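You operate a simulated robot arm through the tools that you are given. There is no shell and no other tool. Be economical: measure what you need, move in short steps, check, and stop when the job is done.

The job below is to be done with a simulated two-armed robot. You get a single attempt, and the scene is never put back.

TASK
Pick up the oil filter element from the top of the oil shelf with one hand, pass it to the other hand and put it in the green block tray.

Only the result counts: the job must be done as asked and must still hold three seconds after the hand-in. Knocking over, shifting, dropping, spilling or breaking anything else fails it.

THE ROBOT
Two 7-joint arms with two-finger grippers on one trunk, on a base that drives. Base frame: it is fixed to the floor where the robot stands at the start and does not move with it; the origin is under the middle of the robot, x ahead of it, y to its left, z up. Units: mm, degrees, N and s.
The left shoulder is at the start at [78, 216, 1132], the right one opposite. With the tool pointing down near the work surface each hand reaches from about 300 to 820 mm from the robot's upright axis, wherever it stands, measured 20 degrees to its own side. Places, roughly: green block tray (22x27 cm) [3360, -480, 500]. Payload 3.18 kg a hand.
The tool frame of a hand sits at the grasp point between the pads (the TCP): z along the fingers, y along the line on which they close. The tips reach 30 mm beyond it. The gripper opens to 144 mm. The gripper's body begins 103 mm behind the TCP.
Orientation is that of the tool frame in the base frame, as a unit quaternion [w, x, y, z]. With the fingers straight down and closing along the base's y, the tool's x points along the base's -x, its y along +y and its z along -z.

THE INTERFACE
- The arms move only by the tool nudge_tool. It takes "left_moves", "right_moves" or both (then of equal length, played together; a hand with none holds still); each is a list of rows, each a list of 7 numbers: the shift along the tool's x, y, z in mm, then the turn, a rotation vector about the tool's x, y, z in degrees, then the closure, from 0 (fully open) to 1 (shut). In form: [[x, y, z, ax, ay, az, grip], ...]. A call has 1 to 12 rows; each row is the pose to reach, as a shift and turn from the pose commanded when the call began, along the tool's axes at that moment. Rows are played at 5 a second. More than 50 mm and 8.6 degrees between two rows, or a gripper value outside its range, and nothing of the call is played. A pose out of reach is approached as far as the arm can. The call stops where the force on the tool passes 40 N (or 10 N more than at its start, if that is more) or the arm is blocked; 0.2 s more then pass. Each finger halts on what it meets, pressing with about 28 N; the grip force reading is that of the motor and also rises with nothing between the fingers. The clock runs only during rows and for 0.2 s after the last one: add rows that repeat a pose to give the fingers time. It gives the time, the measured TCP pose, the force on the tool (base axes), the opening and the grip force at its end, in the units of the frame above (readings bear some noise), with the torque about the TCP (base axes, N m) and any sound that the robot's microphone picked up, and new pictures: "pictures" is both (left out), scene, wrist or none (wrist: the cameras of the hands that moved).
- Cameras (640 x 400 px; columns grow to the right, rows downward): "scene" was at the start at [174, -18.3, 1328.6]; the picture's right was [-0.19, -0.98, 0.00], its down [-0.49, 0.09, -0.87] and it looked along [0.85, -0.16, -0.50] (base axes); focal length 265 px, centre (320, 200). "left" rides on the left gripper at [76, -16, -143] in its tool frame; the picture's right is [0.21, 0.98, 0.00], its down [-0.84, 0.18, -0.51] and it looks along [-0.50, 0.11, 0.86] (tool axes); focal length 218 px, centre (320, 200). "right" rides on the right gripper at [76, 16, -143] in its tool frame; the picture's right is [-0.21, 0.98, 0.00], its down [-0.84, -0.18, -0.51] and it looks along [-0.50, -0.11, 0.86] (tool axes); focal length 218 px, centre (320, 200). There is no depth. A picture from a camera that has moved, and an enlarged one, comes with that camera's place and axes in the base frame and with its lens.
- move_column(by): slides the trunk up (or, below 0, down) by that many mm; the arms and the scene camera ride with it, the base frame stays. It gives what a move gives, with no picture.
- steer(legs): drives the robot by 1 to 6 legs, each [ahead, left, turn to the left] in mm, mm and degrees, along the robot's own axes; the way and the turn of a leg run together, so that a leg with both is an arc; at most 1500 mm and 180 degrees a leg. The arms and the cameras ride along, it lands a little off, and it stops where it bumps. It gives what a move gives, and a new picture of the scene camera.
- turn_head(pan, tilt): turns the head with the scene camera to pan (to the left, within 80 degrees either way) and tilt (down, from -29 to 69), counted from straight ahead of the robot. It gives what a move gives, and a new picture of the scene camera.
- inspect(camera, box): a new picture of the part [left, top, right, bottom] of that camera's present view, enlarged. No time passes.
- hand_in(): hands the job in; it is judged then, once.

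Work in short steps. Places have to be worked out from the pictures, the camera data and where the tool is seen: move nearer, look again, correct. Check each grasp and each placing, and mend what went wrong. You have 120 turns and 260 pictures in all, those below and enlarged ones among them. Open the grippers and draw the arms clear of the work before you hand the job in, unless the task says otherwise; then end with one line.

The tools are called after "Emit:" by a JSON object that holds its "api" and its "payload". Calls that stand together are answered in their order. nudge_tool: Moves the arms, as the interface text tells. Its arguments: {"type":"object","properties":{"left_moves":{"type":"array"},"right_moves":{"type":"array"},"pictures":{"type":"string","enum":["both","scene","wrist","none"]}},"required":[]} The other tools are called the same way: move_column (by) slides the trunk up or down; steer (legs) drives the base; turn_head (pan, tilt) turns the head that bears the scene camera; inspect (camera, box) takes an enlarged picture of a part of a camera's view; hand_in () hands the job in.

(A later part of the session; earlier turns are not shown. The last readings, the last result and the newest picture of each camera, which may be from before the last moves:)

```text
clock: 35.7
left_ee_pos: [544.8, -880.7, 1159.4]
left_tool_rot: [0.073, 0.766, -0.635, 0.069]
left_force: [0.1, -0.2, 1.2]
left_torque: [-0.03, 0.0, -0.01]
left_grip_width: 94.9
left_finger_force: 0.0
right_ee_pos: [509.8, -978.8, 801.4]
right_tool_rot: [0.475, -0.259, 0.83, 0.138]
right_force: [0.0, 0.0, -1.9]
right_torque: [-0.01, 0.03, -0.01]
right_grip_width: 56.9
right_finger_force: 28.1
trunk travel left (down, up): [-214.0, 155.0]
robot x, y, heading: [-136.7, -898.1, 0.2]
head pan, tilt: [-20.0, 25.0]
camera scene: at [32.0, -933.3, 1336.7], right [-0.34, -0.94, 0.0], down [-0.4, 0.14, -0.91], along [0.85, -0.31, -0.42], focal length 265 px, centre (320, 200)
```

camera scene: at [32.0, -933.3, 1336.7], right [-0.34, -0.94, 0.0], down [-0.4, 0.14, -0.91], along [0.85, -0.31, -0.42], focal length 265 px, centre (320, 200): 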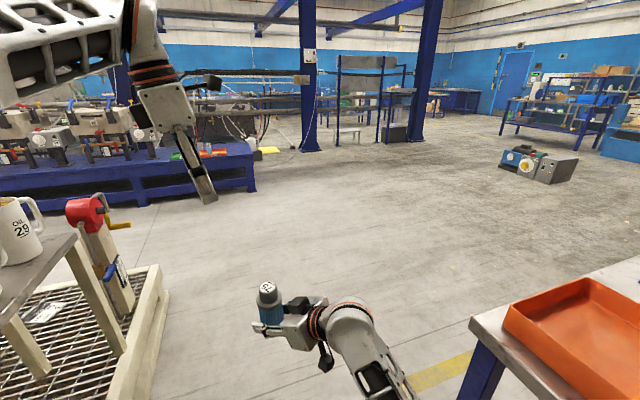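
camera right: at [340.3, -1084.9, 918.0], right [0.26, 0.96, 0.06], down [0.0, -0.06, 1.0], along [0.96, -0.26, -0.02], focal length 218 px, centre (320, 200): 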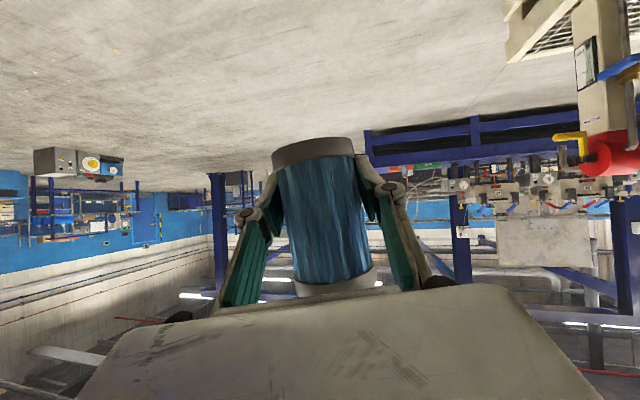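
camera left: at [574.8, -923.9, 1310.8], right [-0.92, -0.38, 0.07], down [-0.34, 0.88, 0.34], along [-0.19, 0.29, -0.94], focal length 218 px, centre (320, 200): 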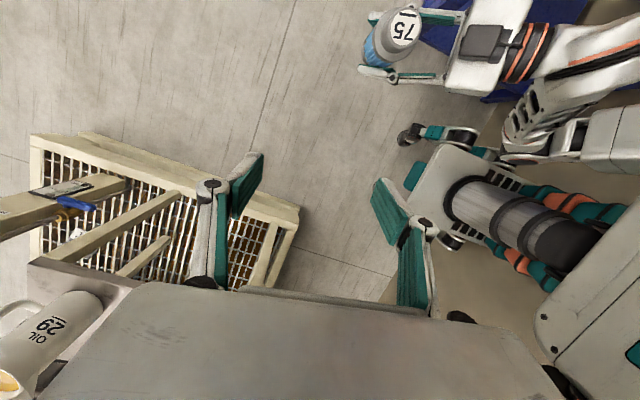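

The right hand is exactly in place, with the filter upright near (510,-979) and its top around z 899. Now the left hand goes down over it, levelled, stopping above the top.

Emit:
{"api": "nudge_tool", "payload": {"left_moves": [[9, 8, 30, 0.2, -2, 0, 0.34], [18, 16, 60, 0.5, -4, 0.2, 0.34], [27, 24, 90, 0.7, -6, 0.3, 0.34], [36, 31, 120, 1, -8, 0.5, 0.34], [45, 39, 150, 1.2, -10, 0.6, 0.34], [53, 47, 180, 1.4, -11.5, 0.7, 0.34], [53, 47, 180, 1.4, -11.5, 0.7, 0.34]]}}

```text
clock: 37.2
left_ee_pos: [555.5, -904.2, 1024.4]
left_tool_rot: [0.03, 0.807, -0.589, 0.029]
left_force: [0.6, -0.2, 0.3]
left_torque: [-0.03, -0.04, -0.01]
left_grip_width: 94.8
left_finger_force: 0.0
right_ee_pos: [509.6, -978.9, 800.7]
right_tool_rot: [0.475, -0.259, 0.83, 0.138]
right_force: [-0.7, 0.7, -2.0]
right_torque: [-0.01, -0.01, 0.01]
right_grip_width: 56.7
right_finger_force: 27.9
trunk travel left (down, up): [-214.0, 155.0]
robot x, y, heading: [-139.0, -898.0, 0.1]
head pan, tilt: [-20.0, 25.0]
stopped in row 7 (left hand): the arm was blocked; the commanded pose is now the measured one
camera scene: at [32.3, -932.8, 1336.7], right [-0.34, -0.94, 0.0], down [-0.4, 0.14, -0.91], along [0.85, -0.31, -0.42], focal length 265 px, centre (320, 200)
camera left: at [594.5, -960.7, 1171.2], right [-0.87, -0.5, 0.03], down [-0.43, 0.79, 0.44], along [-0.24, 0.37, -0.9], focal length 218 px, centre (320, 200)
```

scene: 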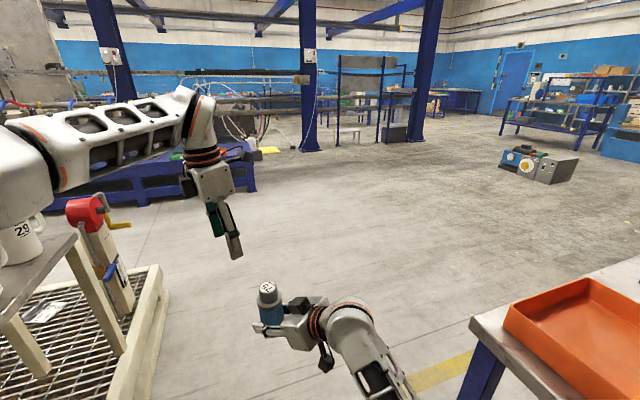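
left: 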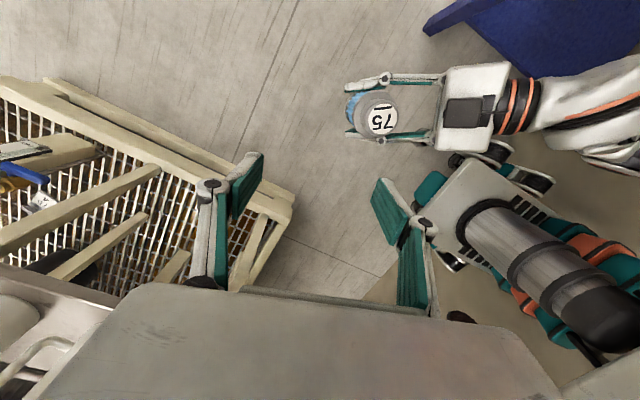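

The left arm stalls near a yaw of 107°. I relax its yaw to about 75° while moving over the filter.

Emit:
{"api": "nudge_tool", "payload": {"left_moves": [[0, 0, 0, 0, -1, 8, 0.34], [0, 0, 0, -0.3, -2.5, 16, 0.34], [0, 0, 0, -0.5, -4, 24, 0.34], [0, 0, 0, -0.6, -5, 32, 0.34], [17, 21, 15, -0.6, -5, 32, 0.34], [35, 43, 30, -0.6, -5, 32, 0.34], [52, 64, 45, -0.6, -5, 32, 0.34], [52, 64, 45, -0.6, -5, 32, 0.34]]}}

```text
clock: 38.2
left_ee_pos: [593.0, -825.5, 1033.5]
left_tool_rot: [-0.01, -0.672, 0.74, -0.015]
left_force: [0.2, -0.1, 1.3]
left_torque: [0.05, 0.02, 0.03]
left_grip_width: 95.0
left_finger_force: 0.0
right_ee_pos: [511.3, -979.7, 798.9]
right_tool_rot: [0.474, -0.259, 0.831, 0.137]
right_force: [0.5, 1.1, -1.8]
right_torque: [0.02, 0.06, 0.01]
right_grip_width: 56.8
right_finger_force: 27.6
trunk travel left (down, up): [-214.0, 155.0]
robot x, y, heading: [-139.1, -901.1, 0.2]
head pan, tilt: [-20.0, 25.0]
stopped in row 5 (left hand): the arm was blocked; the commanded pose is now the measured one
camera scene: at [33.7, -933.5, 1336.3], right [-0.34, -0.94, 0.0], down [-0.4, 0.14, -0.91], along [0.85, -0.31, -0.42], focal length 265 px, centre (320, 200)
camera left: at [600.7, -898.7, 1178.3], right [-0.99, -0.11, 0.0], down [-0.1, 0.87, 0.48], along [-0.05, 0.47, -0.88], focal length 218 px, centre (320, 200)
```

scene: 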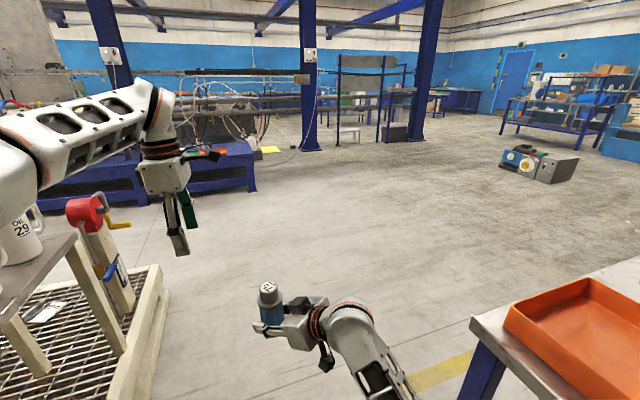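
left: 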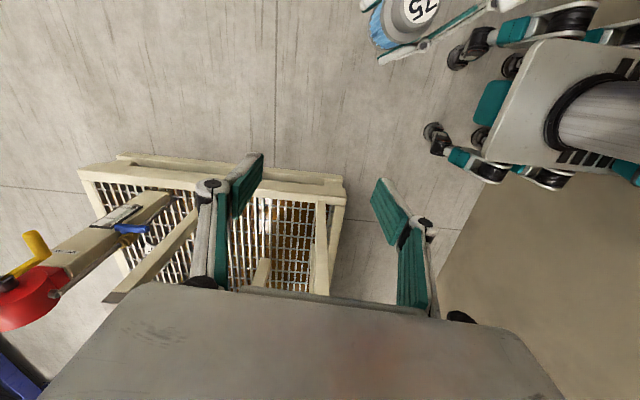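

The left elbow may be near the shelf objects. I look to the left right away.

Emit:
{"api": "turn_head", "payload": {"pan": 30, "tilt": 30}}

```text
clock: 39.4
left_ee_pos: [590.6, -826.9, 1031.8]
left_tool_rot: [-0.01, -0.671, 0.741, -0.013]
left_force: [0.5, 0.2, -0.8]
left_torque: [0.0, 0.01, 0.01]
left_grip_width: 95.1
left_finger_force: 0.2
right_ee_pos: [511.0, -979.0, 799.8]
right_tool_rot: [0.475, -0.258, 0.83, 0.138]
right_force: [0.5, 0.4, -1.6]
right_torque: [-0.02, 0.01, 0.02]
right_grip_width: 57.0
right_finger_force: 27.8
trunk travel left (down, up): [-214.0, 155.0]
robot x, y, heading: [-142.5, -899.5, 0.1]
head pan, tilt: [30.0, 30.0]
camera scene: at [24.1, -856.4, 1328.7], right [0.5, -0.87, 0.0], down [-0.43, -0.25, -0.87], along [0.75, 0.43, -0.5], focal length 265 px, centre (320, 200)
```

scene: 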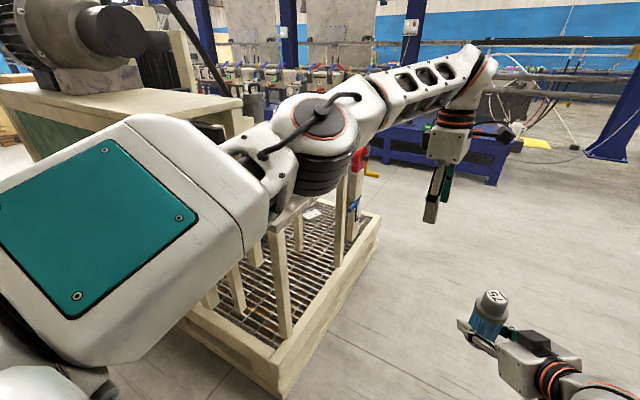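

The left elbow hangs near the shelf side, so I drive forward 1500 mm down the aisle into fully open floor before continuing.

Emit:
{"api": "steer", "payload": {"legs": [[0, -50, 0], [800, 0, 0], [800, 0, 0]]}}

```text
clock: 48.3
left_ee_pos: [2198.7, -887.7, 1033.4]
left_tool_rot: [-0.011, -0.668, 0.744, -0.015]
left_force: [0.8, -0.4, -0.4]
left_torque: [-0.01, -0.01, 0.02]
left_grip_width: 94.8
left_finger_force: 0.0
right_ee_pos: [2116.3, -1038.8, 800.9]
right_tool_rot: [0.475, -0.255, 0.831, 0.135]
right_force: [0.3, 0.7, -1.2]
right_torque: [0.02, 0.02, -0.02]
right_grip_width: 56.4
right_finger_force: 27.8
trunk travel left (down, up): [-214.0, 155.0]
robot x, y, heading: [1467.8, -955.4, -0.4]
head pan, tilt: [30.0, 30.0]
camera scene: at [1631.8, -911.6, 1328.6], right [0.49, -0.87, 0.0], down [-0.43, -0.25, -0.87], along [0.75, 0.43, -0.5], focal length 265 px, centre (320, 200)
```

scene: 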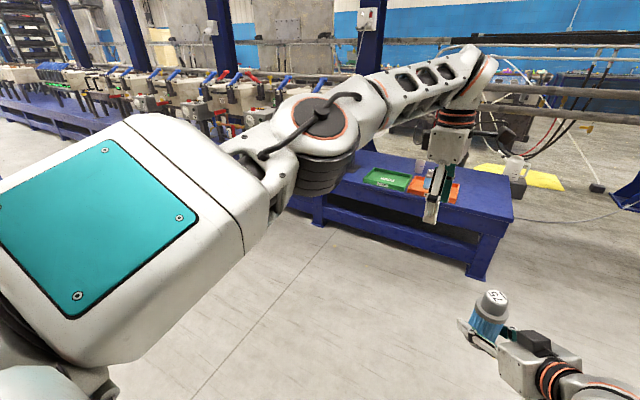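

Clear floor on all sides now. I move the left hand inward and down in small, slow steps.

Emit:
{"api": "nudge_tool", "payload": {"left_moves": [[7, 8, 7, 0, 0, 0, 0.34], [14, 16, 14, 0, 0, 0, 0.34], [21, 24, 21, 0, 0, 0, 0.34], [28, 32, 28, 0, 0, 0, 0.34], [35, 40, 35, 0, 0, 0, 0.34], [42, 48, 42, 0, 0, 0, 0.34], [49, 56, 48, 0, 0, 0, 0.34], [56, 64, 54, 0, 0, 0, 0.34], [62, 70, 58, 0, 0, 0, 0.34], [66, 75, 62, 0, 0, 0, 0.34]]}}

```text
clock: 50.5
left_ee_pos: [2116.4, -947.4, 973.0]
left_tool_rot: [-0.011, -0.668, 0.744, -0.014]
left_force: [0.4, 0.6, 0.3]
left_torque: [0.0, 0.01, 0.03]
left_grip_width: 95.1
left_finger_force: 0.1
right_ee_pos: [2116.9, -1038.9, 801.6]
right_tool_rot: [0.475, -0.255, 0.831, 0.135]
right_force: [-0.1, -0.3, -2.7]
right_torque: [-0.01, 0.01, 0.02]
right_grip_width: 56.7
right_finger_force: 27.8
trunk travel left (down, up): [-214.0, 155.0]
robot x, y, heading: [1466.4, -956.0, -0.5]
head pan, tilt: [30.0, 30.0]
camera scene: at [1631.4, -911.6, 1328.7], right [0.49, -0.87, 0.0], down [-0.43, -0.25, -0.87], along [0.75, 0.43, -0.5], focal length 265 px, centre (320, 200)
camera left: at [2124.6, -1019.6, 1117.3], right [-0.99, -0.1, 0.0], down [-0.09, 0.87, 0.48], along [-0.05, 0.47, -0.88], focal length 218 px, centre (320, 200)
```

scene: 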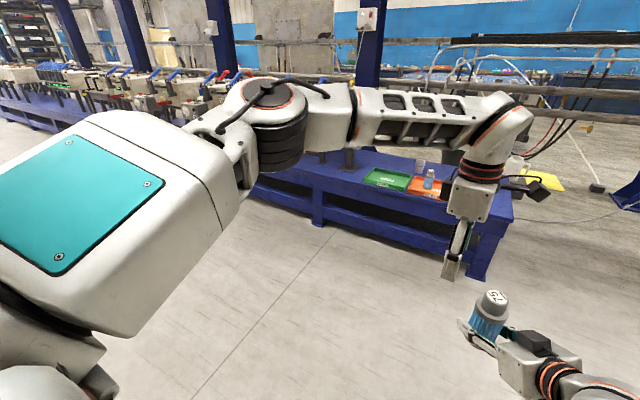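
left: 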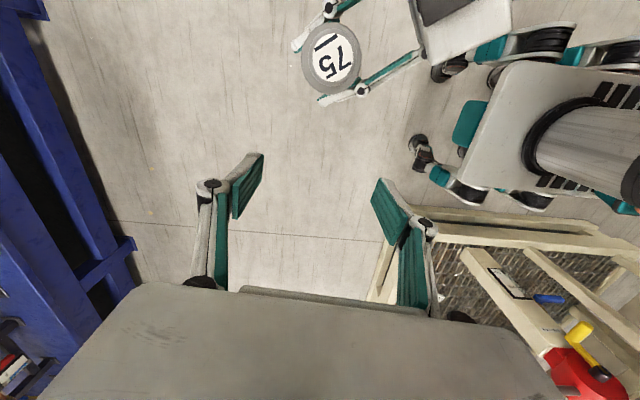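

The slow steps work. The filter label triangulates to (2115,-1037), so I shift the left hand the last 90 mm over it.

Emit:
{"api": "nudge_tool", "payload": {"left_moves": [[11, -1, 0, 0, 0, 0, 0.34], [22, -2, 0, 0, 0, 0, 0.34], [33, -4, 0, 0, 0, 0, 0.34], [45, -5, 0, 0, 0, 0, 0.34], [56, -6, 0, 0, 0, 0, 0.34], [67, -7, 0, 0, 0, 0, 0.34], [79, -9, 0, 0, 0, 0, 0.34], [90, -10, 0, 0, 0, 0, 0.34]]}}

```text
clock: 52.5
left_ee_pos: [2146.0, -995.9, 992.8]
left_tool_rot: [-0.027, -0.699, 0.714, -0.032]
left_force: [0.3, -0.2, -0.3]
left_torque: [0.0, -0.03, -0.03]
left_grip_width: 94.8
left_finger_force: 0.1
right_ee_pos: [2117.0, -1038.1, 801.2]
right_tool_rot: [0.475, -0.256, 0.831, 0.135]
right_force: [0.8, -0.2, -1.9]
right_torque: [0.0, -0.01, -0.01]
right_grip_width: 57.0
right_finger_force: 27.9
trunk travel left (down, up): [-214.0, 155.0]
robot x, y, heading: [1470.8, -955.7, -0.4]
head pan, tilt: [30.0, 30.0]
stopped in row 8 (left hand): the arm was blocked; the commanded pose is now the measured one
camera scene: at [1631.6, -911.0, 1328.6], right [0.49, -0.87, 0.0], down [-0.43, -0.25, -0.87], along [0.75, 0.43, -0.5], focal length 265 px, centre (320, 200)
camera left: at [2159.8, -1059.6, 1139.9], right [-0.98, -0.19, 0.01], down [-0.16, 0.89, 0.43], along [-0.09, 0.42, -0.9], focal length 218 px, centre (320, 200)
```

scene: 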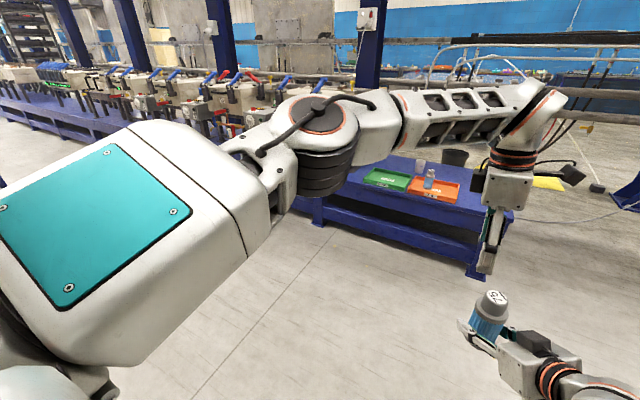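
left: 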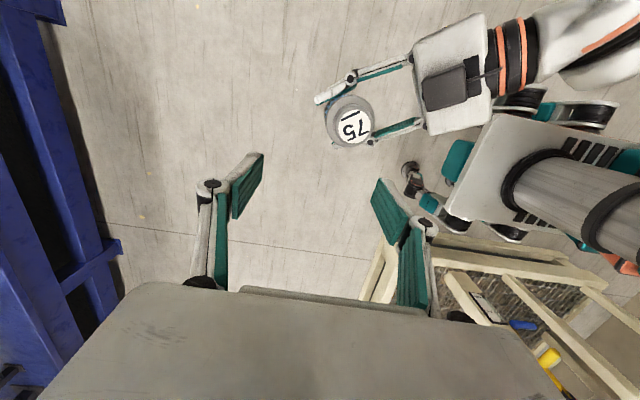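

The left hand can't cross further right, so I return it to its comfortable spot and bring the filter 91 mm left to it with the right hand.

Emit:
{"api": "nudge_tool", "payload": {"left_moves": [[-6, 4, 0, 0, -0.6, 0.6, 0.34], [-13, 8, 0, 0, -1.2, 1.2, 0.34], [-19, 11, 0, 0, -1.8, 1.8, 0.34], [-26, 15, 0, -0.2, -2.4, 2.4, 0.34], [-32, 19, 0, -0.4, -3, 3, 0.34], [-39, 23, 0, -0.5, -3.6, 3.6, 0.34], [-45, 26, 0, -0.6, -4.2, 4.2, 0.34], [-51, 30, 0, -0.7, -4.7, 4.8, 0.34], [-51, 30, 0, -0.7, -4.7, 4.8, 0.34]], "right_moves": [[-3, 9, 5, 0, 0, 0, 0.8], [-7, 19, 11, 0, 0, 0, 0.8], [-10, 28, 16, 0, 0, 0, 0.8], [-13, 38, 21, 0, 0, 0, 0.8], [-17, 47, 27, 0, 0, 0, 0.8], [-20, 57, 32, 0, 0, 0, 0.8], [-24, 66, 37, 0, 0, 0, 0.8], [-27, 76, 43, 0, 0, 0, 0.8], [-27, 76, 43, 0, 0, 0, 0.8]]}}

```text
clock: 54.5
left_ee_pos: [2114.8, -948.2, 986.6]
left_tool_rot: [0.001, -0.666, 0.746, 0.001]
left_force: [-0.2, 0.4, -0.7]
left_torque: [0.02, 0.02, -0.01]
left_grip_width: 95.1
left_finger_force: 0.0
right_ee_pos: [2117.0, -947.5, 801.0]
right_tool_rot: [0.475, -0.255, 0.831, 0.135]
right_force: [-1.0, -0.2, -2.2]
right_torque: [0.0, 0.04, 0.01]
right_grip_width: 57.0
right_finger_force: 28.2
trunk travel left (down, up): [-214.0, 155.0]
robot x, y, heading: [1463.0, -956.8, -0.4]
head pan, tilt: [30.0, 30.0]
camera scene: at [1631.5, -911.7, 1328.7], right [0.49, -0.87, 0.0], down [-0.43, -0.25, -0.87], along [0.75, 0.43, -0.5], focal length 265 px, centre (320, 200)
camera right: at [1972.2, -1023.8, 807.3], right [-0.45, 0.88, 0.16], down [0.09, -0.14, 0.99], along [0.89, 0.46, -0.01], focal length 218 px, centre (320, 200)
camera left: at [2122.3, -1026.2, 1128.2], right [-1.0, -0.09, 0.0], down [-0.08, 0.86, 0.51], along [-0.05, 0.51, -0.86], focal length 218 px, centre (320, 200)
```

scene: 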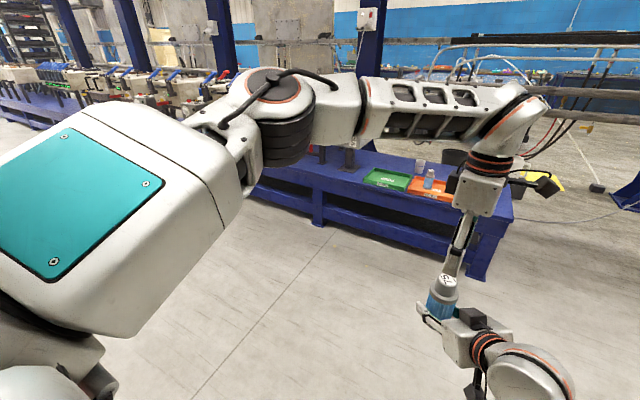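
right: 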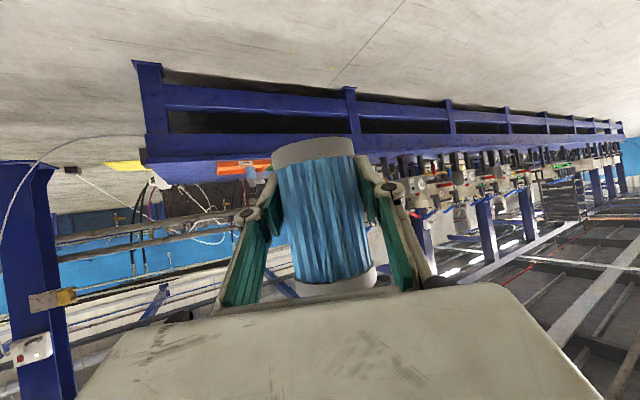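
left: 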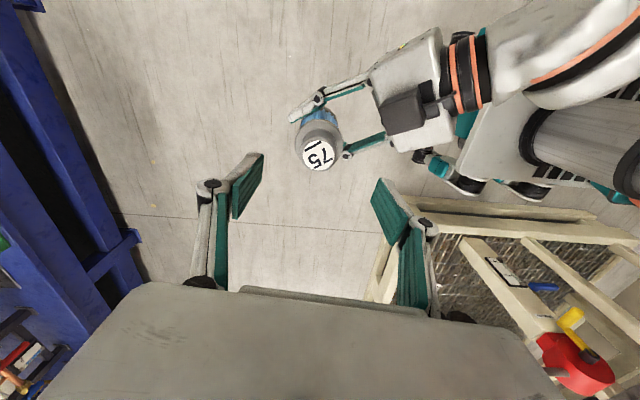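

The left TCP is directly above the filter, with the label at (2114,-947). I narrow the opening to about 78 mm to stay off the right fingers, and descend 75 mm first.

Emit:
{"api": "nudge_tool", "payload": {"left_moves": [[0, 0, 10, 0, 0, 0, 0.42], [0, 0, 20, 0, 0, 0, 0.458], [0, 0, 30, 0, 0, 0, 0.458], [0, 0, 45, 0, 0, 0, 0.458], [0, 0, 60, 0, 0, 0, 0.458], [0, 0, 75, 0, 0, 0, 0.458], [0, 0, 75, 0, 0, 0, 0.458]]}}

Emit:
{"api": "inspect", "payload": {"camera": "scene", "box": [380, 160, 560, 340]}}

```text
clock: 56.1
left_ee_pos: [2114.1, -947.4, 911.0]
left_tool_rot: [0.001, -0.664, 0.747, 0.002]
left_force: [-0.2, 1.2, 0.2]
left_torque: [0.03, -0.01, 0.0]
left_grip_width: 78.1
left_finger_force: 0.1
right_ee_pos: [2115.6, -947.7, 800.4]
right_tool_rot: [0.475, -0.255, 0.831, 0.136]
right_force: [-0.3, 0.5, -2.6]
right_torque: [0.02, 0.02, 0.01]
right_grip_width: 56.7
right_finger_force: 28.3
trunk travel left (down, up): [-214.0, 155.0]
robot x, y, heading: [1468.2, -954.1, -0.7]
head pan, tilt: [30.0, 30.0]
camera scene: at [1631.3, -911.5, 1328.7], right [0.49, -0.87, 0.0], down [-0.43, -0.25, -0.87], along [0.75, 0.43, -0.5], focal length 265 px, centre (320, 200)
camera left: at [2122.3, -1025.7, 1053.3], right [-1.0, -0.09, 0.0], down [-0.08, 0.86, 0.51], along [-0.05, 0.51, -0.86], focal length 218 px, centre (320, 200)
```

scene: 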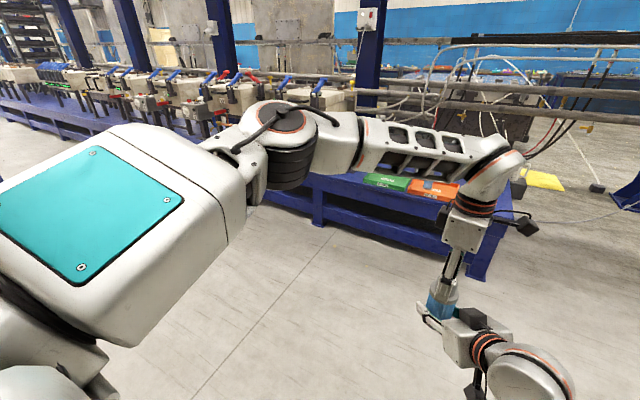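
left: 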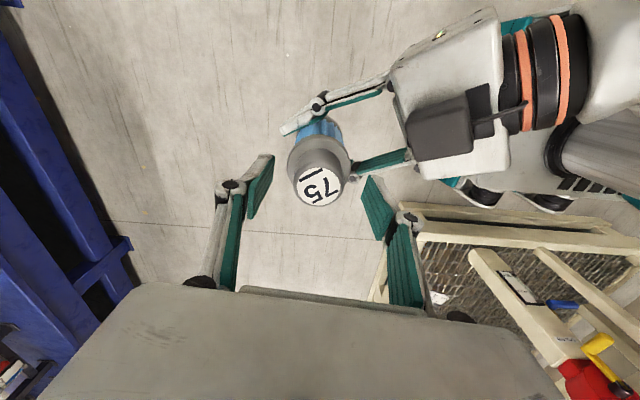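

```text
2.22 times, centred on (470, 250) of scene
camera zoom: at [1631.3, -911.5, 1328.7], right [0.49, -0.87, 0.0], down [-0.43, -0.25, -0.87], along [0.75, 0.43, -0.5], focal length 589 px, centre (-13, 89)
```

zoom: 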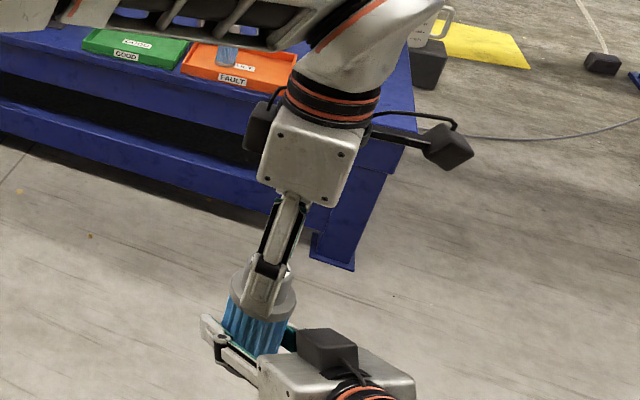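

Still centred. I descend the final 44 mm to z 867, with the pads at the collar.

Emit:
{"api": "nudge_tool", "payload": {"left_moves": [[0, 0, 12, 0, 0, 0, 0.458], [0, 0, 24, 0, 0, 0, 0.458], [0, 0, 34, 0, 0, 0, 0.458], [0, 0, 43, 0, 0, 0, 0.458], [0, 0, 43, 0, 0, 0, 0.458]]}}

Emit:
{"api": "inspect", "payload": {"camera": "scene", "box": [400, 220, 520, 340]}}

```text
clock: 57.3
left_ee_pos: [2114.9, -948.5, 867.9]
left_tool_rot: [0.001, -0.665, 0.747, 0.001]
left_force: [-0.5, 0.6, -0.2]
left_torque: [0.03, -0.01, 0.01]
left_grip_width: 78.2
left_finger_force: 0.1
right_ee_pos: [2116.8, -947.9, 799.9]
right_tool_rot: [0.475, -0.256, 0.831, 0.136]
right_force: [0.7, 0.5, -2.3]
right_torque: [0.01, -0.01, -0.01]
right_grip_width: 56.9
right_finger_force: 27.9
trunk travel left (down, up): [-214.0, 155.0]
robot x, y, heading: [1467.9, -955.4, -0.3]
head pan, tilt: [30.0, 30.0]
camera scene: at [1631.4, -911.5, 1328.7], right [0.49, -0.87, 0.0], down [-0.43, -0.25, -0.87], along [0.75, 0.43, -0.5], focal length 265 px, centre (320, 200)
camera left: at [2122.3, -1025.7, 1009.9], right [-1.0, -0.09, 0.0], down [-0.08, 0.86, 0.51], along [-0.05, 0.51, -0.86], focal length 218 px, centre (320, 200)
```

scene: 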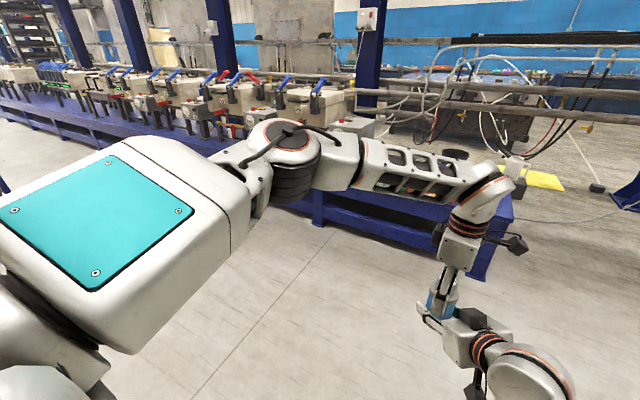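
left: 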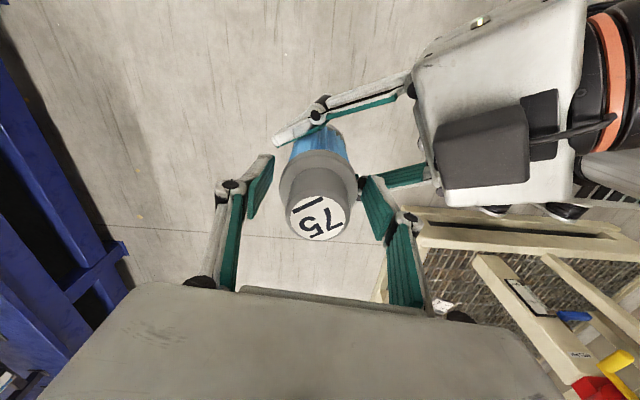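

```text
3.33 times, centred on (460, 280) of scene
camera zoom: at [1631.4, -911.5, 1328.7], right [0.49, -0.87, 0.0], down [-0.43, -0.25, -0.87], along [0.75, 0.43, -0.5], focal length 883 px, centre (-147, -67)
```

zoom: 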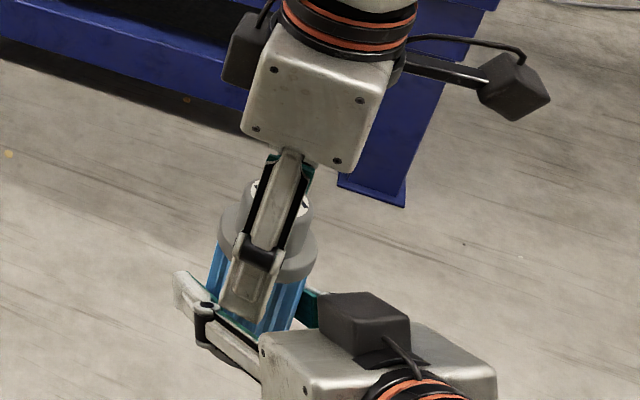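

The left fingers straddle the collar with no contact force. I close the left hand.

Emit:
{"api": "nudge_tool", "payload": {"left_moves": [[0, 0, 0, 0, 0, 0, 0.55], [0, 0, 0, 0, 0, 0, 0.65], [0, 0, 0, 0, 0, 0, 0.8], [0, 0, 0, 0, 0, 0, 0.8]]}}

```text
clock: 58.3
left_ee_pos: [2116.1, -946.7, 869.0]
left_tool_rot: [0.002, -0.665, 0.747, 0.001]
left_force: [9.1, -1.3, -1.4]
left_torque: [0.01, -0.47, 0.05]
left_grip_width: 58.1
left_finger_force: 28.4
right_ee_pos: [2116.6, -949.3, 800.7]
right_tool_rot: [0.474, -0.255, 0.831, 0.136]
right_force: [-8.6, 0.3, 0.9]
right_torque: [-0.06, -0.11, -0.07]
right_grip_width: 56.7
right_finger_force: 27.7
trunk travel left (down, up): [-214.0, 155.0]
robot x, y, heading: [1467.8, -953.3, -0.3]
head pan, tilt: [30.0, 30.0]
camera scene: at [1631.5, -911.5, 1328.7], right [0.49, -0.87, 0.0], down [-0.43, -0.25, -0.87], along [0.75, 0.43, -0.5], focal length 265 px, centre (320, 200)
camera left: at [2122.8, -1025.4, 1010.1], right [-1.0, -0.09, 0.0], down [-0.08, 0.86, 0.51], along [-0.05, 0.51, -0.86], focal length 218 px, centre (320, 200)
```

scene: 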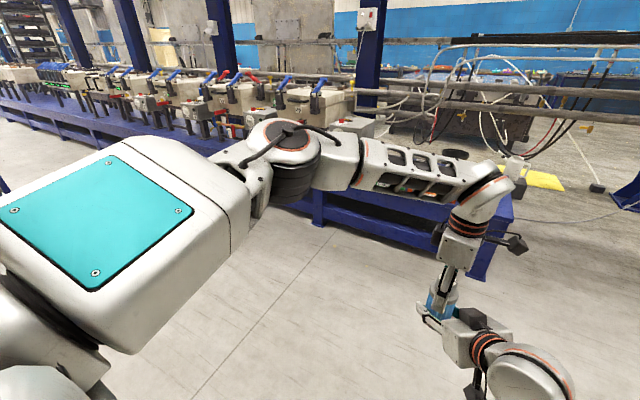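
left: 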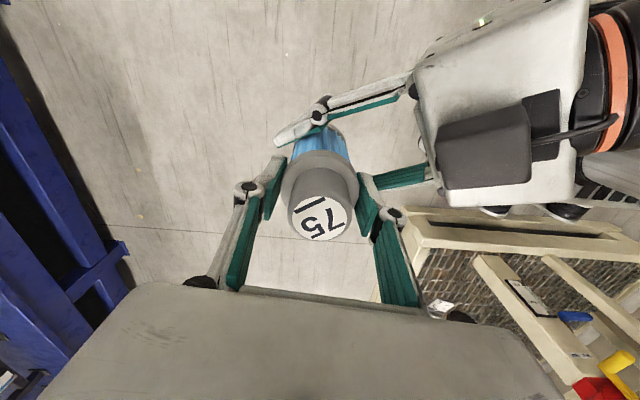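

Both hands hold the filter, the left at 58 mm and 28 N. I open the right hand in moderation, to about 88 mm.

Emit:
{"api": "nudge_tool", "payload": {"right_moves": [[0, 0, 0, 0, 0, 0, 0.55], [0, 0, 0, 0, 0, 0, 0.45], [0, 0, 0, 0, 0, 0, 0.39], [0, 0, 0, 0, 0, 0, 0.39]]}}

Emit:
{"api": "inspect", "payload": {"camera": "scene", "box": [400, 220, 520, 340]}}

```text
clock: 59.3
left_ee_pos: [2115.2, -947.5, 869.7]
left_tool_rot: [0.0, -0.665, 0.747, 0.002]
left_force: [0.5, 0.8, 0.2]
left_torque: [0.01, -0.01, 0.02]
left_grip_width: 58.3
left_finger_force: 27.7
right_ee_pos: [2116.4, -948.1, 800.7]
right_tool_rot: [0.475, -0.254, 0.831, 0.135]
right_force: [0.4, -0.7, 0.0]
right_torque: [-0.02, -0.02, -0.01]
right_grip_width: 87.6
right_finger_force: 0.2
trunk travel left (down, up): [-214.0, 155.0]
robot x, y, heading: [1468.9, -958.3, -0.3]
head pan, tilt: [30.0, 30.0]
camera scene: at [1631.4, -911.5, 1328.7], right [0.49, -0.87, 0.0], down [-0.43, -0.25, -0.87], along [0.75, 0.43, -0.5], focal length 265 px, centre (320, 200)
camera right: at [1972.1, -1023.8, 807.3], right [-0.45, 0.88, 0.16], down [0.09, -0.14, 0.99], along [0.89, 0.46, -0.01], focal length 218 px, centre (320, 200)
```

scene: 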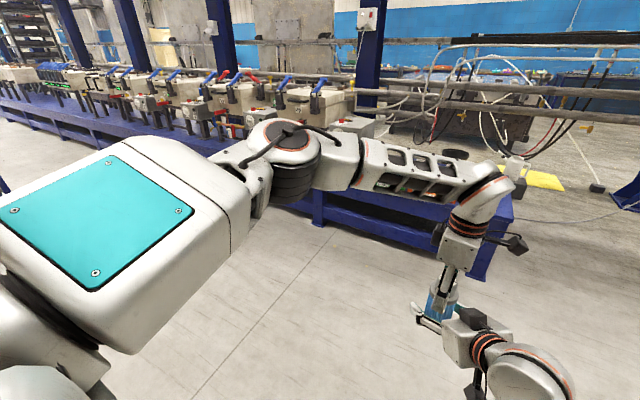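
right: 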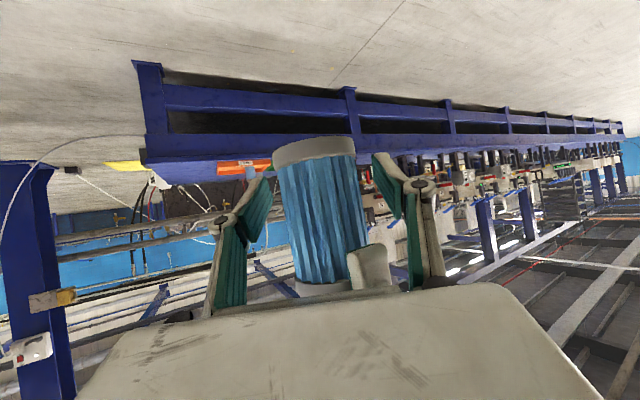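

```text
3.33 times, centred on (460, 280) of scene
camera zoom: at [1631.4, -911.5, 1328.7], right [0.49, -0.87, 0.0], down [-0.43, -0.25, -0.87], along [0.75, 0.43, -0.5], focal length 883 px, centre (-147, -67)
```

zoom: 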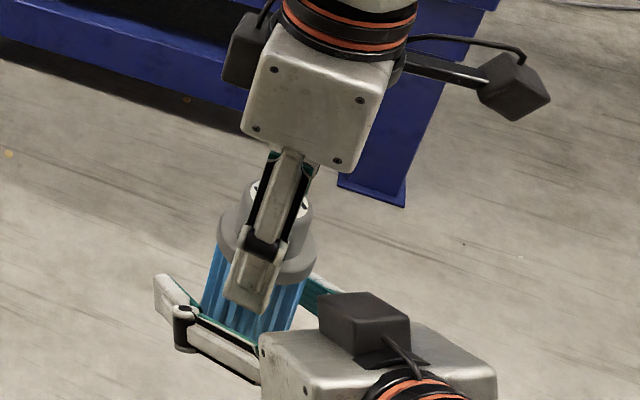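

The left hand holds it alone now. I back the right hand out along its tool axis, then off to the right.

Emit:
{"api": "nudge_tool", "payload": {"right_moves": [[0, 0, -15, 0, 0, 0, 0.39], [0, 0, -30, 0, 0, 0, 0.39], [0, 0, -45, 0, 0, 0, 0.39], [0, 0, -60, 0, 0, 0, 0.39], [0, 0, -80, 0, 0, 0, 0.39], [6, -18, -90, 0, 0, 0, 0.39], [12, -36, -100, 0, 0, 0, 0.39], [18, -54, -110, 0, 0, 0, 0.39], [25, -72, -120, 0, 0, 0, 0.39], [35, -98, -135, 0, 0, 0, 0.39], [45, -125, -150, 0, 0, 0, 0.39]]}}

```text
clock: 61.7
left_ee_pos: [2114.5, -947.9, 868.1]
left_tool_rot: [0.001, -0.666, 0.746, 0.002]
left_force: [0.0, -0.9, -0.1]
left_torque: [0.01, -0.01, 0.02]
left_grip_width: 58.3
left_finger_force: 28.1
right_ee_pos: [2060.3, -1136.0, 839.7]
right_tool_rot: [0.476, -0.255, 0.831, 0.136]
right_force: [0.2, -0.2, 0.7]
right_torque: [0.0, 0.02, 0.02]
right_grip_width: 87.7
right_finger_force: 0.0
trunk travel left (down, up): [-214.0, 155.0]
robot x, y, heading: [1467.4, -956.8, -0.3]
head pan, tilt: [30.0, 30.0]
camera scene: at [1631.3, -912.0, 1328.7], right [0.49, -0.87, 0.0], down [-0.43, -0.25, -0.87], along [0.75, 0.43, -0.5], focal length 265 px, centre (320, 200)
camera right: at [1914.2, -1211.0, 847.4], right [-0.45, 0.88, 0.16], down [0.09, -0.14, 0.99], along [0.89, 0.46, -0.01], focal length 218 px, centre (320, 200)
```

scene: 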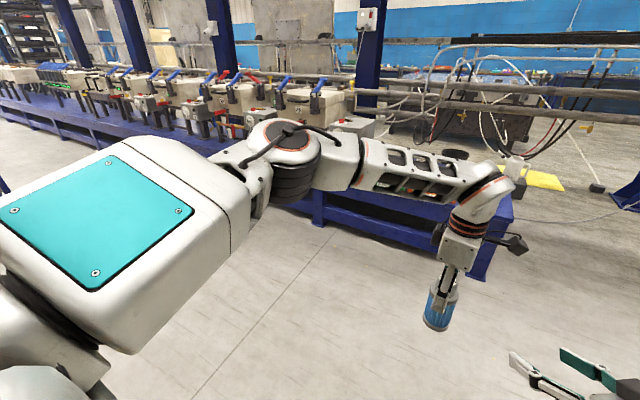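
right: 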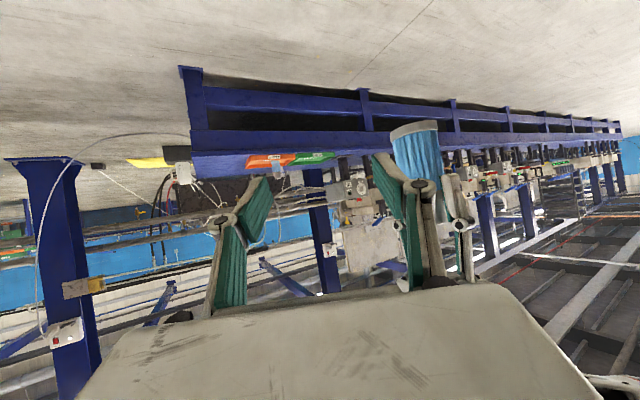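

The filter is in the left hand and the right is clear. Next I view the tray area to plan the approach.

Emit:
{"api": "turn_head", "payload": {"pan": 12, "tilt": 22}}

Emit:
{"api": "inspect", "payload": {"camera": "scene", "box": [200, 100, 440, 250]}}

```text
clock: 62.5
left_ee_pos: [2113.9, -947.7, 868.1]
left_tool_rot: [0.001, -0.665, 0.747, 0.001]
left_force: [0.1, 0.0, 0.6]
left_torque: [0.01, -0.02, 0.0]
left_grip_width: 58.2
left_finger_force: 28.0
right_ee_pos: [2059.6, -1134.3, 840.3]
right_tool_rot: [0.475, -0.254, 0.832, 0.135]
right_force: [-0.2, -0.1, 0.3]
right_torque: [-0.01, 0.0, -0.01]
right_grip_width: 87.7
right_finger_force: 0.2
trunk travel left (down, up): [-214.0, 155.0]
robot x, y, heading: [1470.1, -953.3, -0.5]
head pan, tilt: [12.0, 22.0]
camera scene: at [1643.7, -937.4, 1341.4], right [0.2, -0.98, 0.0], down [-0.37, -0.08, -0.93], along [0.91, 0.19, -0.38], focal length 265 px, centre (320, 200)
```

scene: 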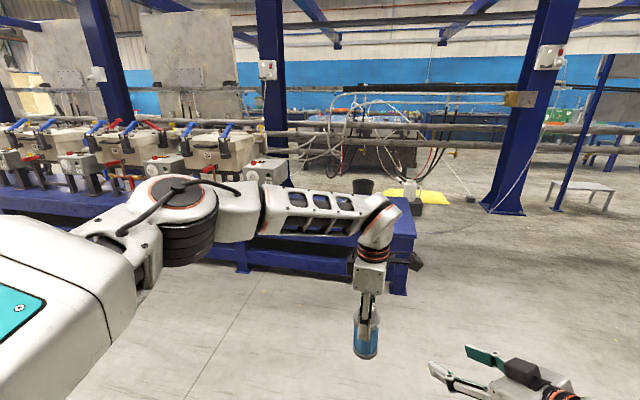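

```text
2.67 times, centred on (320, 175) of scene
camera zoom: at [1643.7, -937.4, 1341.4], right [0.2, -0.98, 0.0], down [-0.37, -0.08, -0.93], along [0.91, 0.19, -0.38], focal length 706 px, centre (320, 267)
```

zoom: 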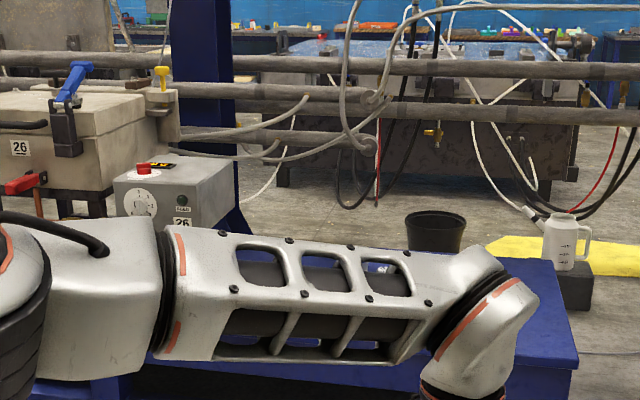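

The forearm blocks the view. An earlier picture fits a tray centre near (3360,-480). I drive ahead 850 and then left 465, stopping short of the bench.

Emit:
{"api": "steer", "payload": {"legs": [[850, 0, 0], [0, 465, 0]]}}

Emit:
{"api": "turn_head", "payload": {"pan": -10, "tilt": 35}}

```text
clock: 71.2
left_ee_pos: [2965.7, -483.9, 867.4]
left_tool_rot: [-0.001, -0.666, 0.746, 0.002]
left_force: [0.1, -0.1, -0.5]
left_torque: [0.02, -0.03, -0.03]
left_grip_width: 58.1
left_finger_force: 28.1
right_ee_pos: [2910.2, -672.3, 839.8]
right_tool_rot: [0.475, -0.256, 0.831, 0.136]
right_force: [0.1, 0.6, 0.0]
right_torque: [0.0, 0.01, 0.02]
right_grip_width: 87.6
right_finger_force: 0.1
trunk travel left (down, up): [-214.0, 155.0]
robot x, y, heading: [2318.8, -492.7, -0.3]
head pan, tilt: [12.0, 22.0]
camera scene: at [2494.8, -474.1, 1341.5], right [0.2, -0.98, 0.0], down [-0.37, -0.08, -0.93], along [0.91, 0.19, -0.37], focal length 265 px, centre (320, 200)
```

scene: 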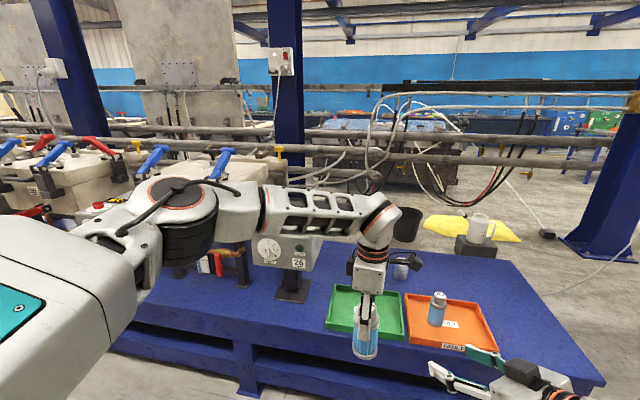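

```text
clock: 72.1
left_ee_pos: [2965.8, -484.4, 867.1]
left_tool_rot: [0.001, -0.665, 0.747, 0.002]
left_force: [0.1, 0.1, 0.4]
left_torque: [0.01, 0.0, -0.03]
left_grip_width: 58.1
left_finger_force: 28.0
right_ee_pos: [2909.6, -670.8, 840.0]
right_tool_rot: [0.476, -0.255, 0.831, 0.136]
right_force: [-0.2, -0.3, -0.8]
right_torque: [0.0, -0.02, 0.03]
right_grip_width: 87.9
right_finger_force: 0.1
trunk travel left (down, up): [-214.0, 155.0]
robot x, y, heading: [2320.2, -491.3, -0.1]
head pan, tilt: [-10.0, 35.0]
camera scene: at [2490.6, -508.8, 1320.9], right [-0.18, -0.98, 0.0], down [-0.56, 0.1, -0.82], along [0.81, -0.15, -0.57], focal length 265 px, centre (320, 200)
```

scene: 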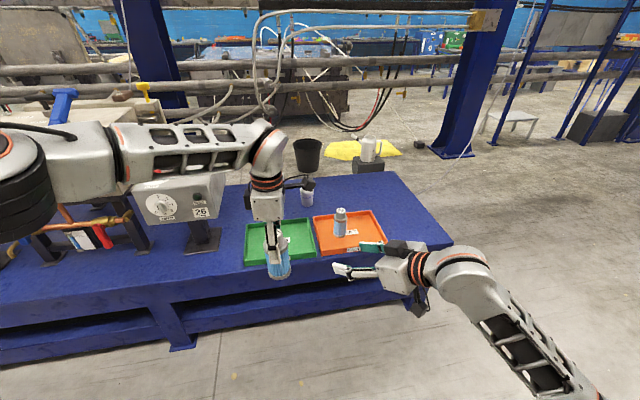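

The tray corners fit a centre near (3365,-488), with the bench front edge at x≈3135. The filter's y already lines up, so I drive ahead 360 mm.

Emit:
{"api": "steer", "payload": {"legs": [[360, 0, 0]]}}

Emit:
{"api": "turn_head", "payload": {"pan": -5, "tilt": 45}}

Emit:
{"api": "nudge_tool", "payload": {"left_moves": [[0, 0, 0, 0, 0, 0, 0.8]], "pictures": "wrist"}}

```text
clock: 74.4
left_ee_pos: [3326.1, -485.2, 868.1]
left_tool_rot: [0.001, -0.665, 0.747, 0.002]
left_force: [0.1, 0.5, 0.2]
left_torque: [-0.04, 0.03, -0.02]
left_grip_width: 58.0
left_finger_force: 28.1
right_ee_pos: [3269.5, -673.0, 840.1]
right_tool_rot: [0.475, -0.255, 0.831, 0.135]
right_force: [0.8, 0.1, 0.1]
right_torque: [0.04, 0.01, 0.02]
right_grip_width: 87.8
right_finger_force: 0.0
trunk travel left (down, up): [-214.0, 155.0]
robot x, y, heading: [2679.5, -494.8, -0.5]
head pan, tilt: [-10.0, 35.0]
camera scene: at [2850.1, -510.8, 1320.8], right [-0.18, -0.98, 0.0], down [-0.56, 0.1, -0.82], along [0.81, -0.15, -0.57], focal length 265 px, centre (320, 200)
```

scene: 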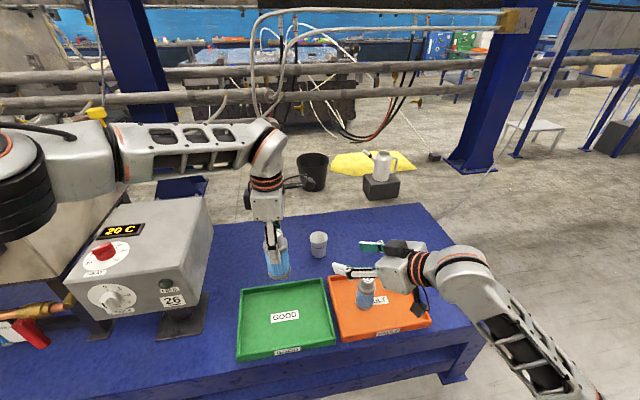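

```text
clock: 75.1
left_ee_pos: [3325.3, -486.5, 868.5]
left_tool_rot: [0.0, -0.665, 0.747, 0.002]
left_force: [0.2, -0.6, 0.2]
left_torque: [0.01, 0.03, 0.02]
left_grip_width: 57.8
left_finger_force: 27.8
right_ee_pos: [3268.7, -673.8, 841.6]
right_tool_rot: [0.475, -0.256, 0.831, 0.136]
right_force: [0.1, -0.1, -0.8]
right_torque: [0.0, -0.01, -0.01]
right_grip_width: 88.0
right_finger_force: 0.0
trunk travel left (down, up): [-214.0, 155.0]
robot x, y, heading: [2677.5, -492.9, -0.2]
head pan, tilt: [-5.0, 45.0]
camera scene: at [2843.8, -502.6, 1306.1], right [-0.09, -1.0, 0.0], down [-0.7, 0.07, -0.71], along [0.7, -0.07, -0.71], focal length 265 px, centre (320, 200)
```

scene: 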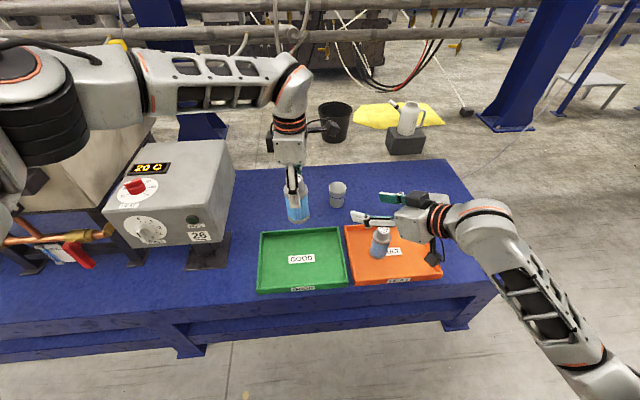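

```text
clock: 75.5
left_ee_pos: [3324.5, -485.6, 868.3]
left_tool_rot: [0.001, -0.665, 0.747, 0.002]
left_force: [-0.2, -0.9, 0.1]
left_torque: [0.02, 0.01, 0.01]
left_grip_width: 58.1
left_finger_force: 27.1
right_ee_pos: [3269.5, -673.5, 840.1]
right_tool_rot: [0.475, -0.256, 0.831, 0.136]
right_force: [-0.2, -0.5, 0.7]
right_torque: [-0.02, 0.04, 0.02]
right_grip_width: 87.7
right_finger_force: 0.0
trunk travel left (down, up): [-214.0, 155.0]
robot x, y, heading: [2678.6, -495.0, -0.2]
head pan, tilt: [-5.0, 45.0]
camera left: at [3332.3, -564.2, 1009.9], right [-1.0, -0.09, 0.0], down [-0.08, 0.86, 0.51], along [-0.05, 0.51, -0.86], focal length 218 px, centre (320, 200)
```

left: 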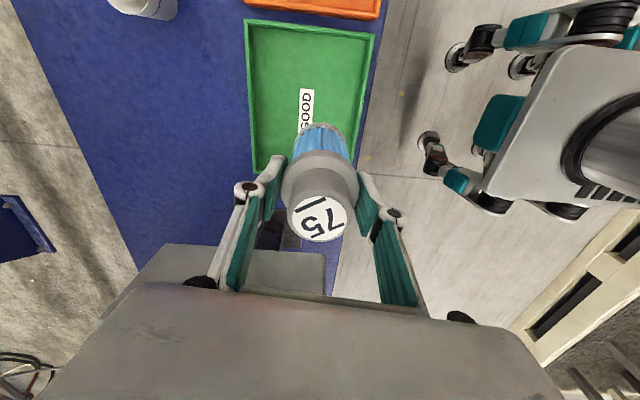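

From the left camera the tray centre is about (3353,-485), so the filter is already above it. I lower 200 mm slowly while moving 20 mm forward, then check.

Emit:
{"api": "nudge_tool", "payload": {"left_moves": [[0, -4, 18, 0, 0, 0, 0.8], [0, -8, 36, 0, 0, 0, 0.8], [-1, -12, 54, 0, 0, 0, 0.8], [-1, -16, 72, 0, 0, 0, 0.8], [-2, -20, 90, 0, 0, 0, 0.8], [-2, -20, 108, 0, 0, 0, 0.8], [-2, -20, 126, 0, 0, 0, 0.8], [-2, -20, 144, 0, 0, 0, 0.8], [-2, -20, 162, 0, 0, 0, 0.8], [-2, -20, 180, 0, 0, 0, 0.8], [-2, -20, 200, 0, 0, 0, 0.8], [-2, -20, 200, 0, 0, 0, 0.8]]}}

Emit:
{"api": "inspect", "payload": {"camera": "scene", "box": [180, 130, 420, 330]}}

```text
clock: 78.1
left_ee_pos: [3344.8, -485.1, 668.3]
left_tool_rot: [0.001, -0.665, 0.747, 0.001]
left_force: [-0.8, 0.2, 0.1]
left_torque: [0.0, 0.0, 0.01]
left_grip_width: 57.9
left_finger_force: 27.6
right_ee_pos: [3269.4, -673.0, 841.6]
right_tool_rot: [0.475, -0.257, 0.831, 0.137]
right_force: [-0.1, -0.5, 0.4]
right_torque: [0.0, 0.01, -0.03]
right_grip_width: 87.9
right_finger_force: 0.0
trunk travel left (down, up): [-214.0, 155.0]
robot x, y, heading: [2679.3, -495.9, -0.4]
head pan, tilt: [-5.0, 45.0]
camera scene: at [2843.7, -502.5, 1306.1], right [-0.09, -1.0, 0.0], down [-0.7, 0.07, -0.71], along [0.7, -0.07, -0.71], focal length 265 px, centre (320, 200)
camera left: at [3352.1, -563.0, 810.4], right [-1.0, -0.1, 0.0], down [-0.08, 0.86, 0.51], along [-0.05, 0.51, -0.86], focal length 218 px, centre (320, 200)
```

scene: 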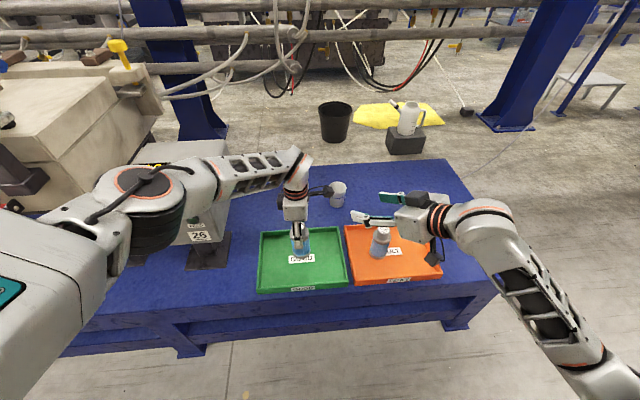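
left: 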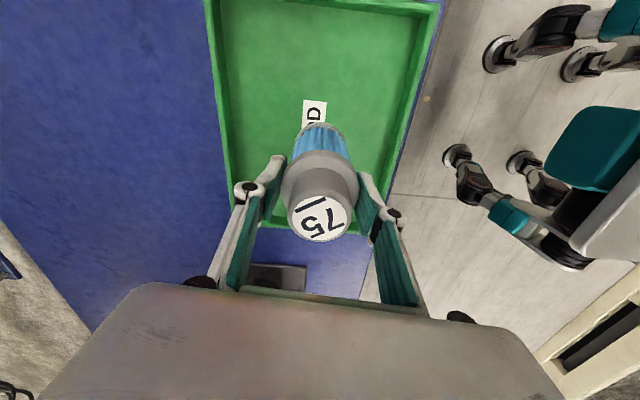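

```text
2.00 times, centred on (300, 230) of scene
camera zoom: at [2843.7, -502.5, 1306.1], right [-0.09, -1.0, 0.0], down [-0.7, 0.07, -0.71], along [0.7, -0.07, -0.71], focal length 530 px, centre (360, 140)
```

zoom: 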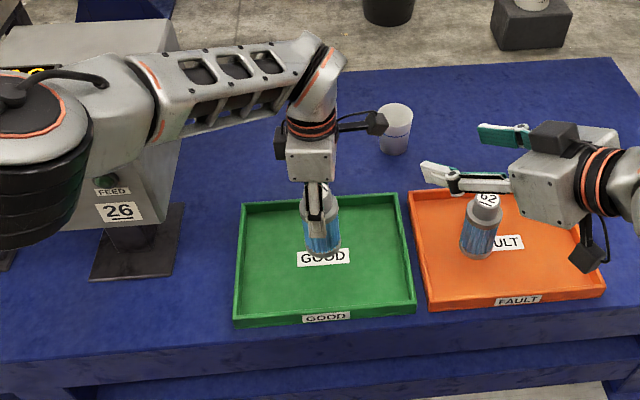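

Filter is over the tray's middle with its base about 50 mm above the floor. I lower another 40 mm in small steps.

Emit:
{"api": "nudge_tool", "payload": {"left_moves": [[0, 0, 10, 0, 0, 0, 0.8], [0, 0, 20, 0, 0, 0, 0.8], [0, 0, 30, 0, 0, 0, 0.8], [0, 0, 40, 0, 0, 0, 0.8], [0, 0, 40, 0, 0, 0, 0.8]], "pictures": "scene"}}

Emit:
{"api": "inspect", "payload": {"camera": "scene", "box": [240, 180, 360, 300]}}

```text
clock: 79.3
left_ee_pos: [3344.5, -485.2, 628.2]
left_tool_rot: [0.0, -0.665, 0.747, 0.001]
left_force: [0.2, -1.0, 0.2]
left_torque: [0.0, -0.01, 0.0]
left_grip_width: 58.1
left_finger_force: 27.9
right_ee_pos: [3269.6, -673.4, 840.1]
right_tool_rot: [0.474, -0.256, 0.831, 0.136]
right_force: [0.3, 0.2, 0.0]
right_torque: [0.02, -0.01, 0.02]
right_grip_width: 87.7
right_finger_force: 0.2
trunk travel left (down, up): [-214.0, 155.0]
robot x, y, heading: [2678.5, -490.3, -0.5]
head pan, tilt: [-5.0, 45.0]
camera scene: at [2843.8, -502.5, 1306.1], right [-0.09, -1.0, 0.0], down [-0.7, 0.07, -0.71], along [0.7, -0.07, -0.71], focal length 265 px, centre (320, 200)
```

scene: 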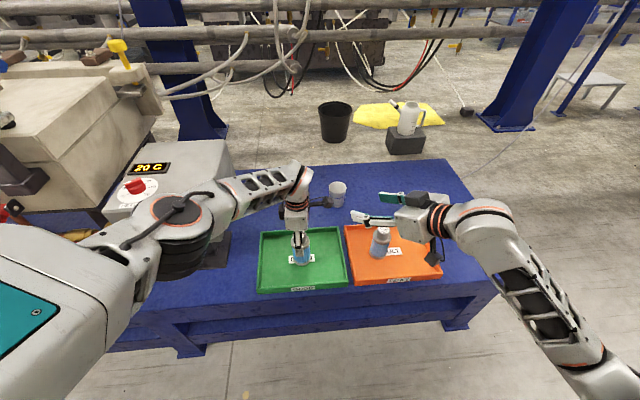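

```text
3.33 times, centred on (300, 240) of scene
camera zoom: at [2843.8, -502.5, 1306.1], right [-0.09, -1.0, 0.0], down [-0.7, 0.07, -0.71], along [0.7, -0.07, -0.71], focal length 883 px, centre (387, 67)
```

zoom: 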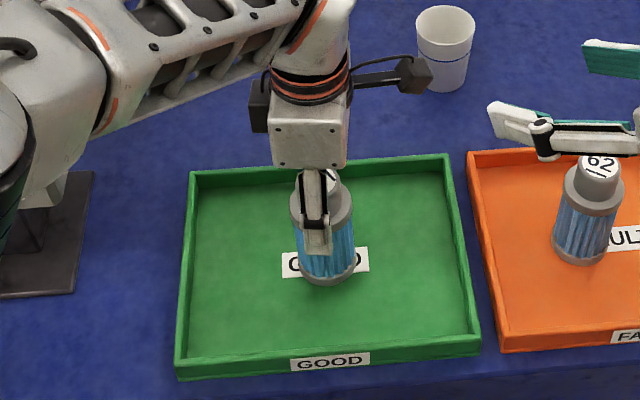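

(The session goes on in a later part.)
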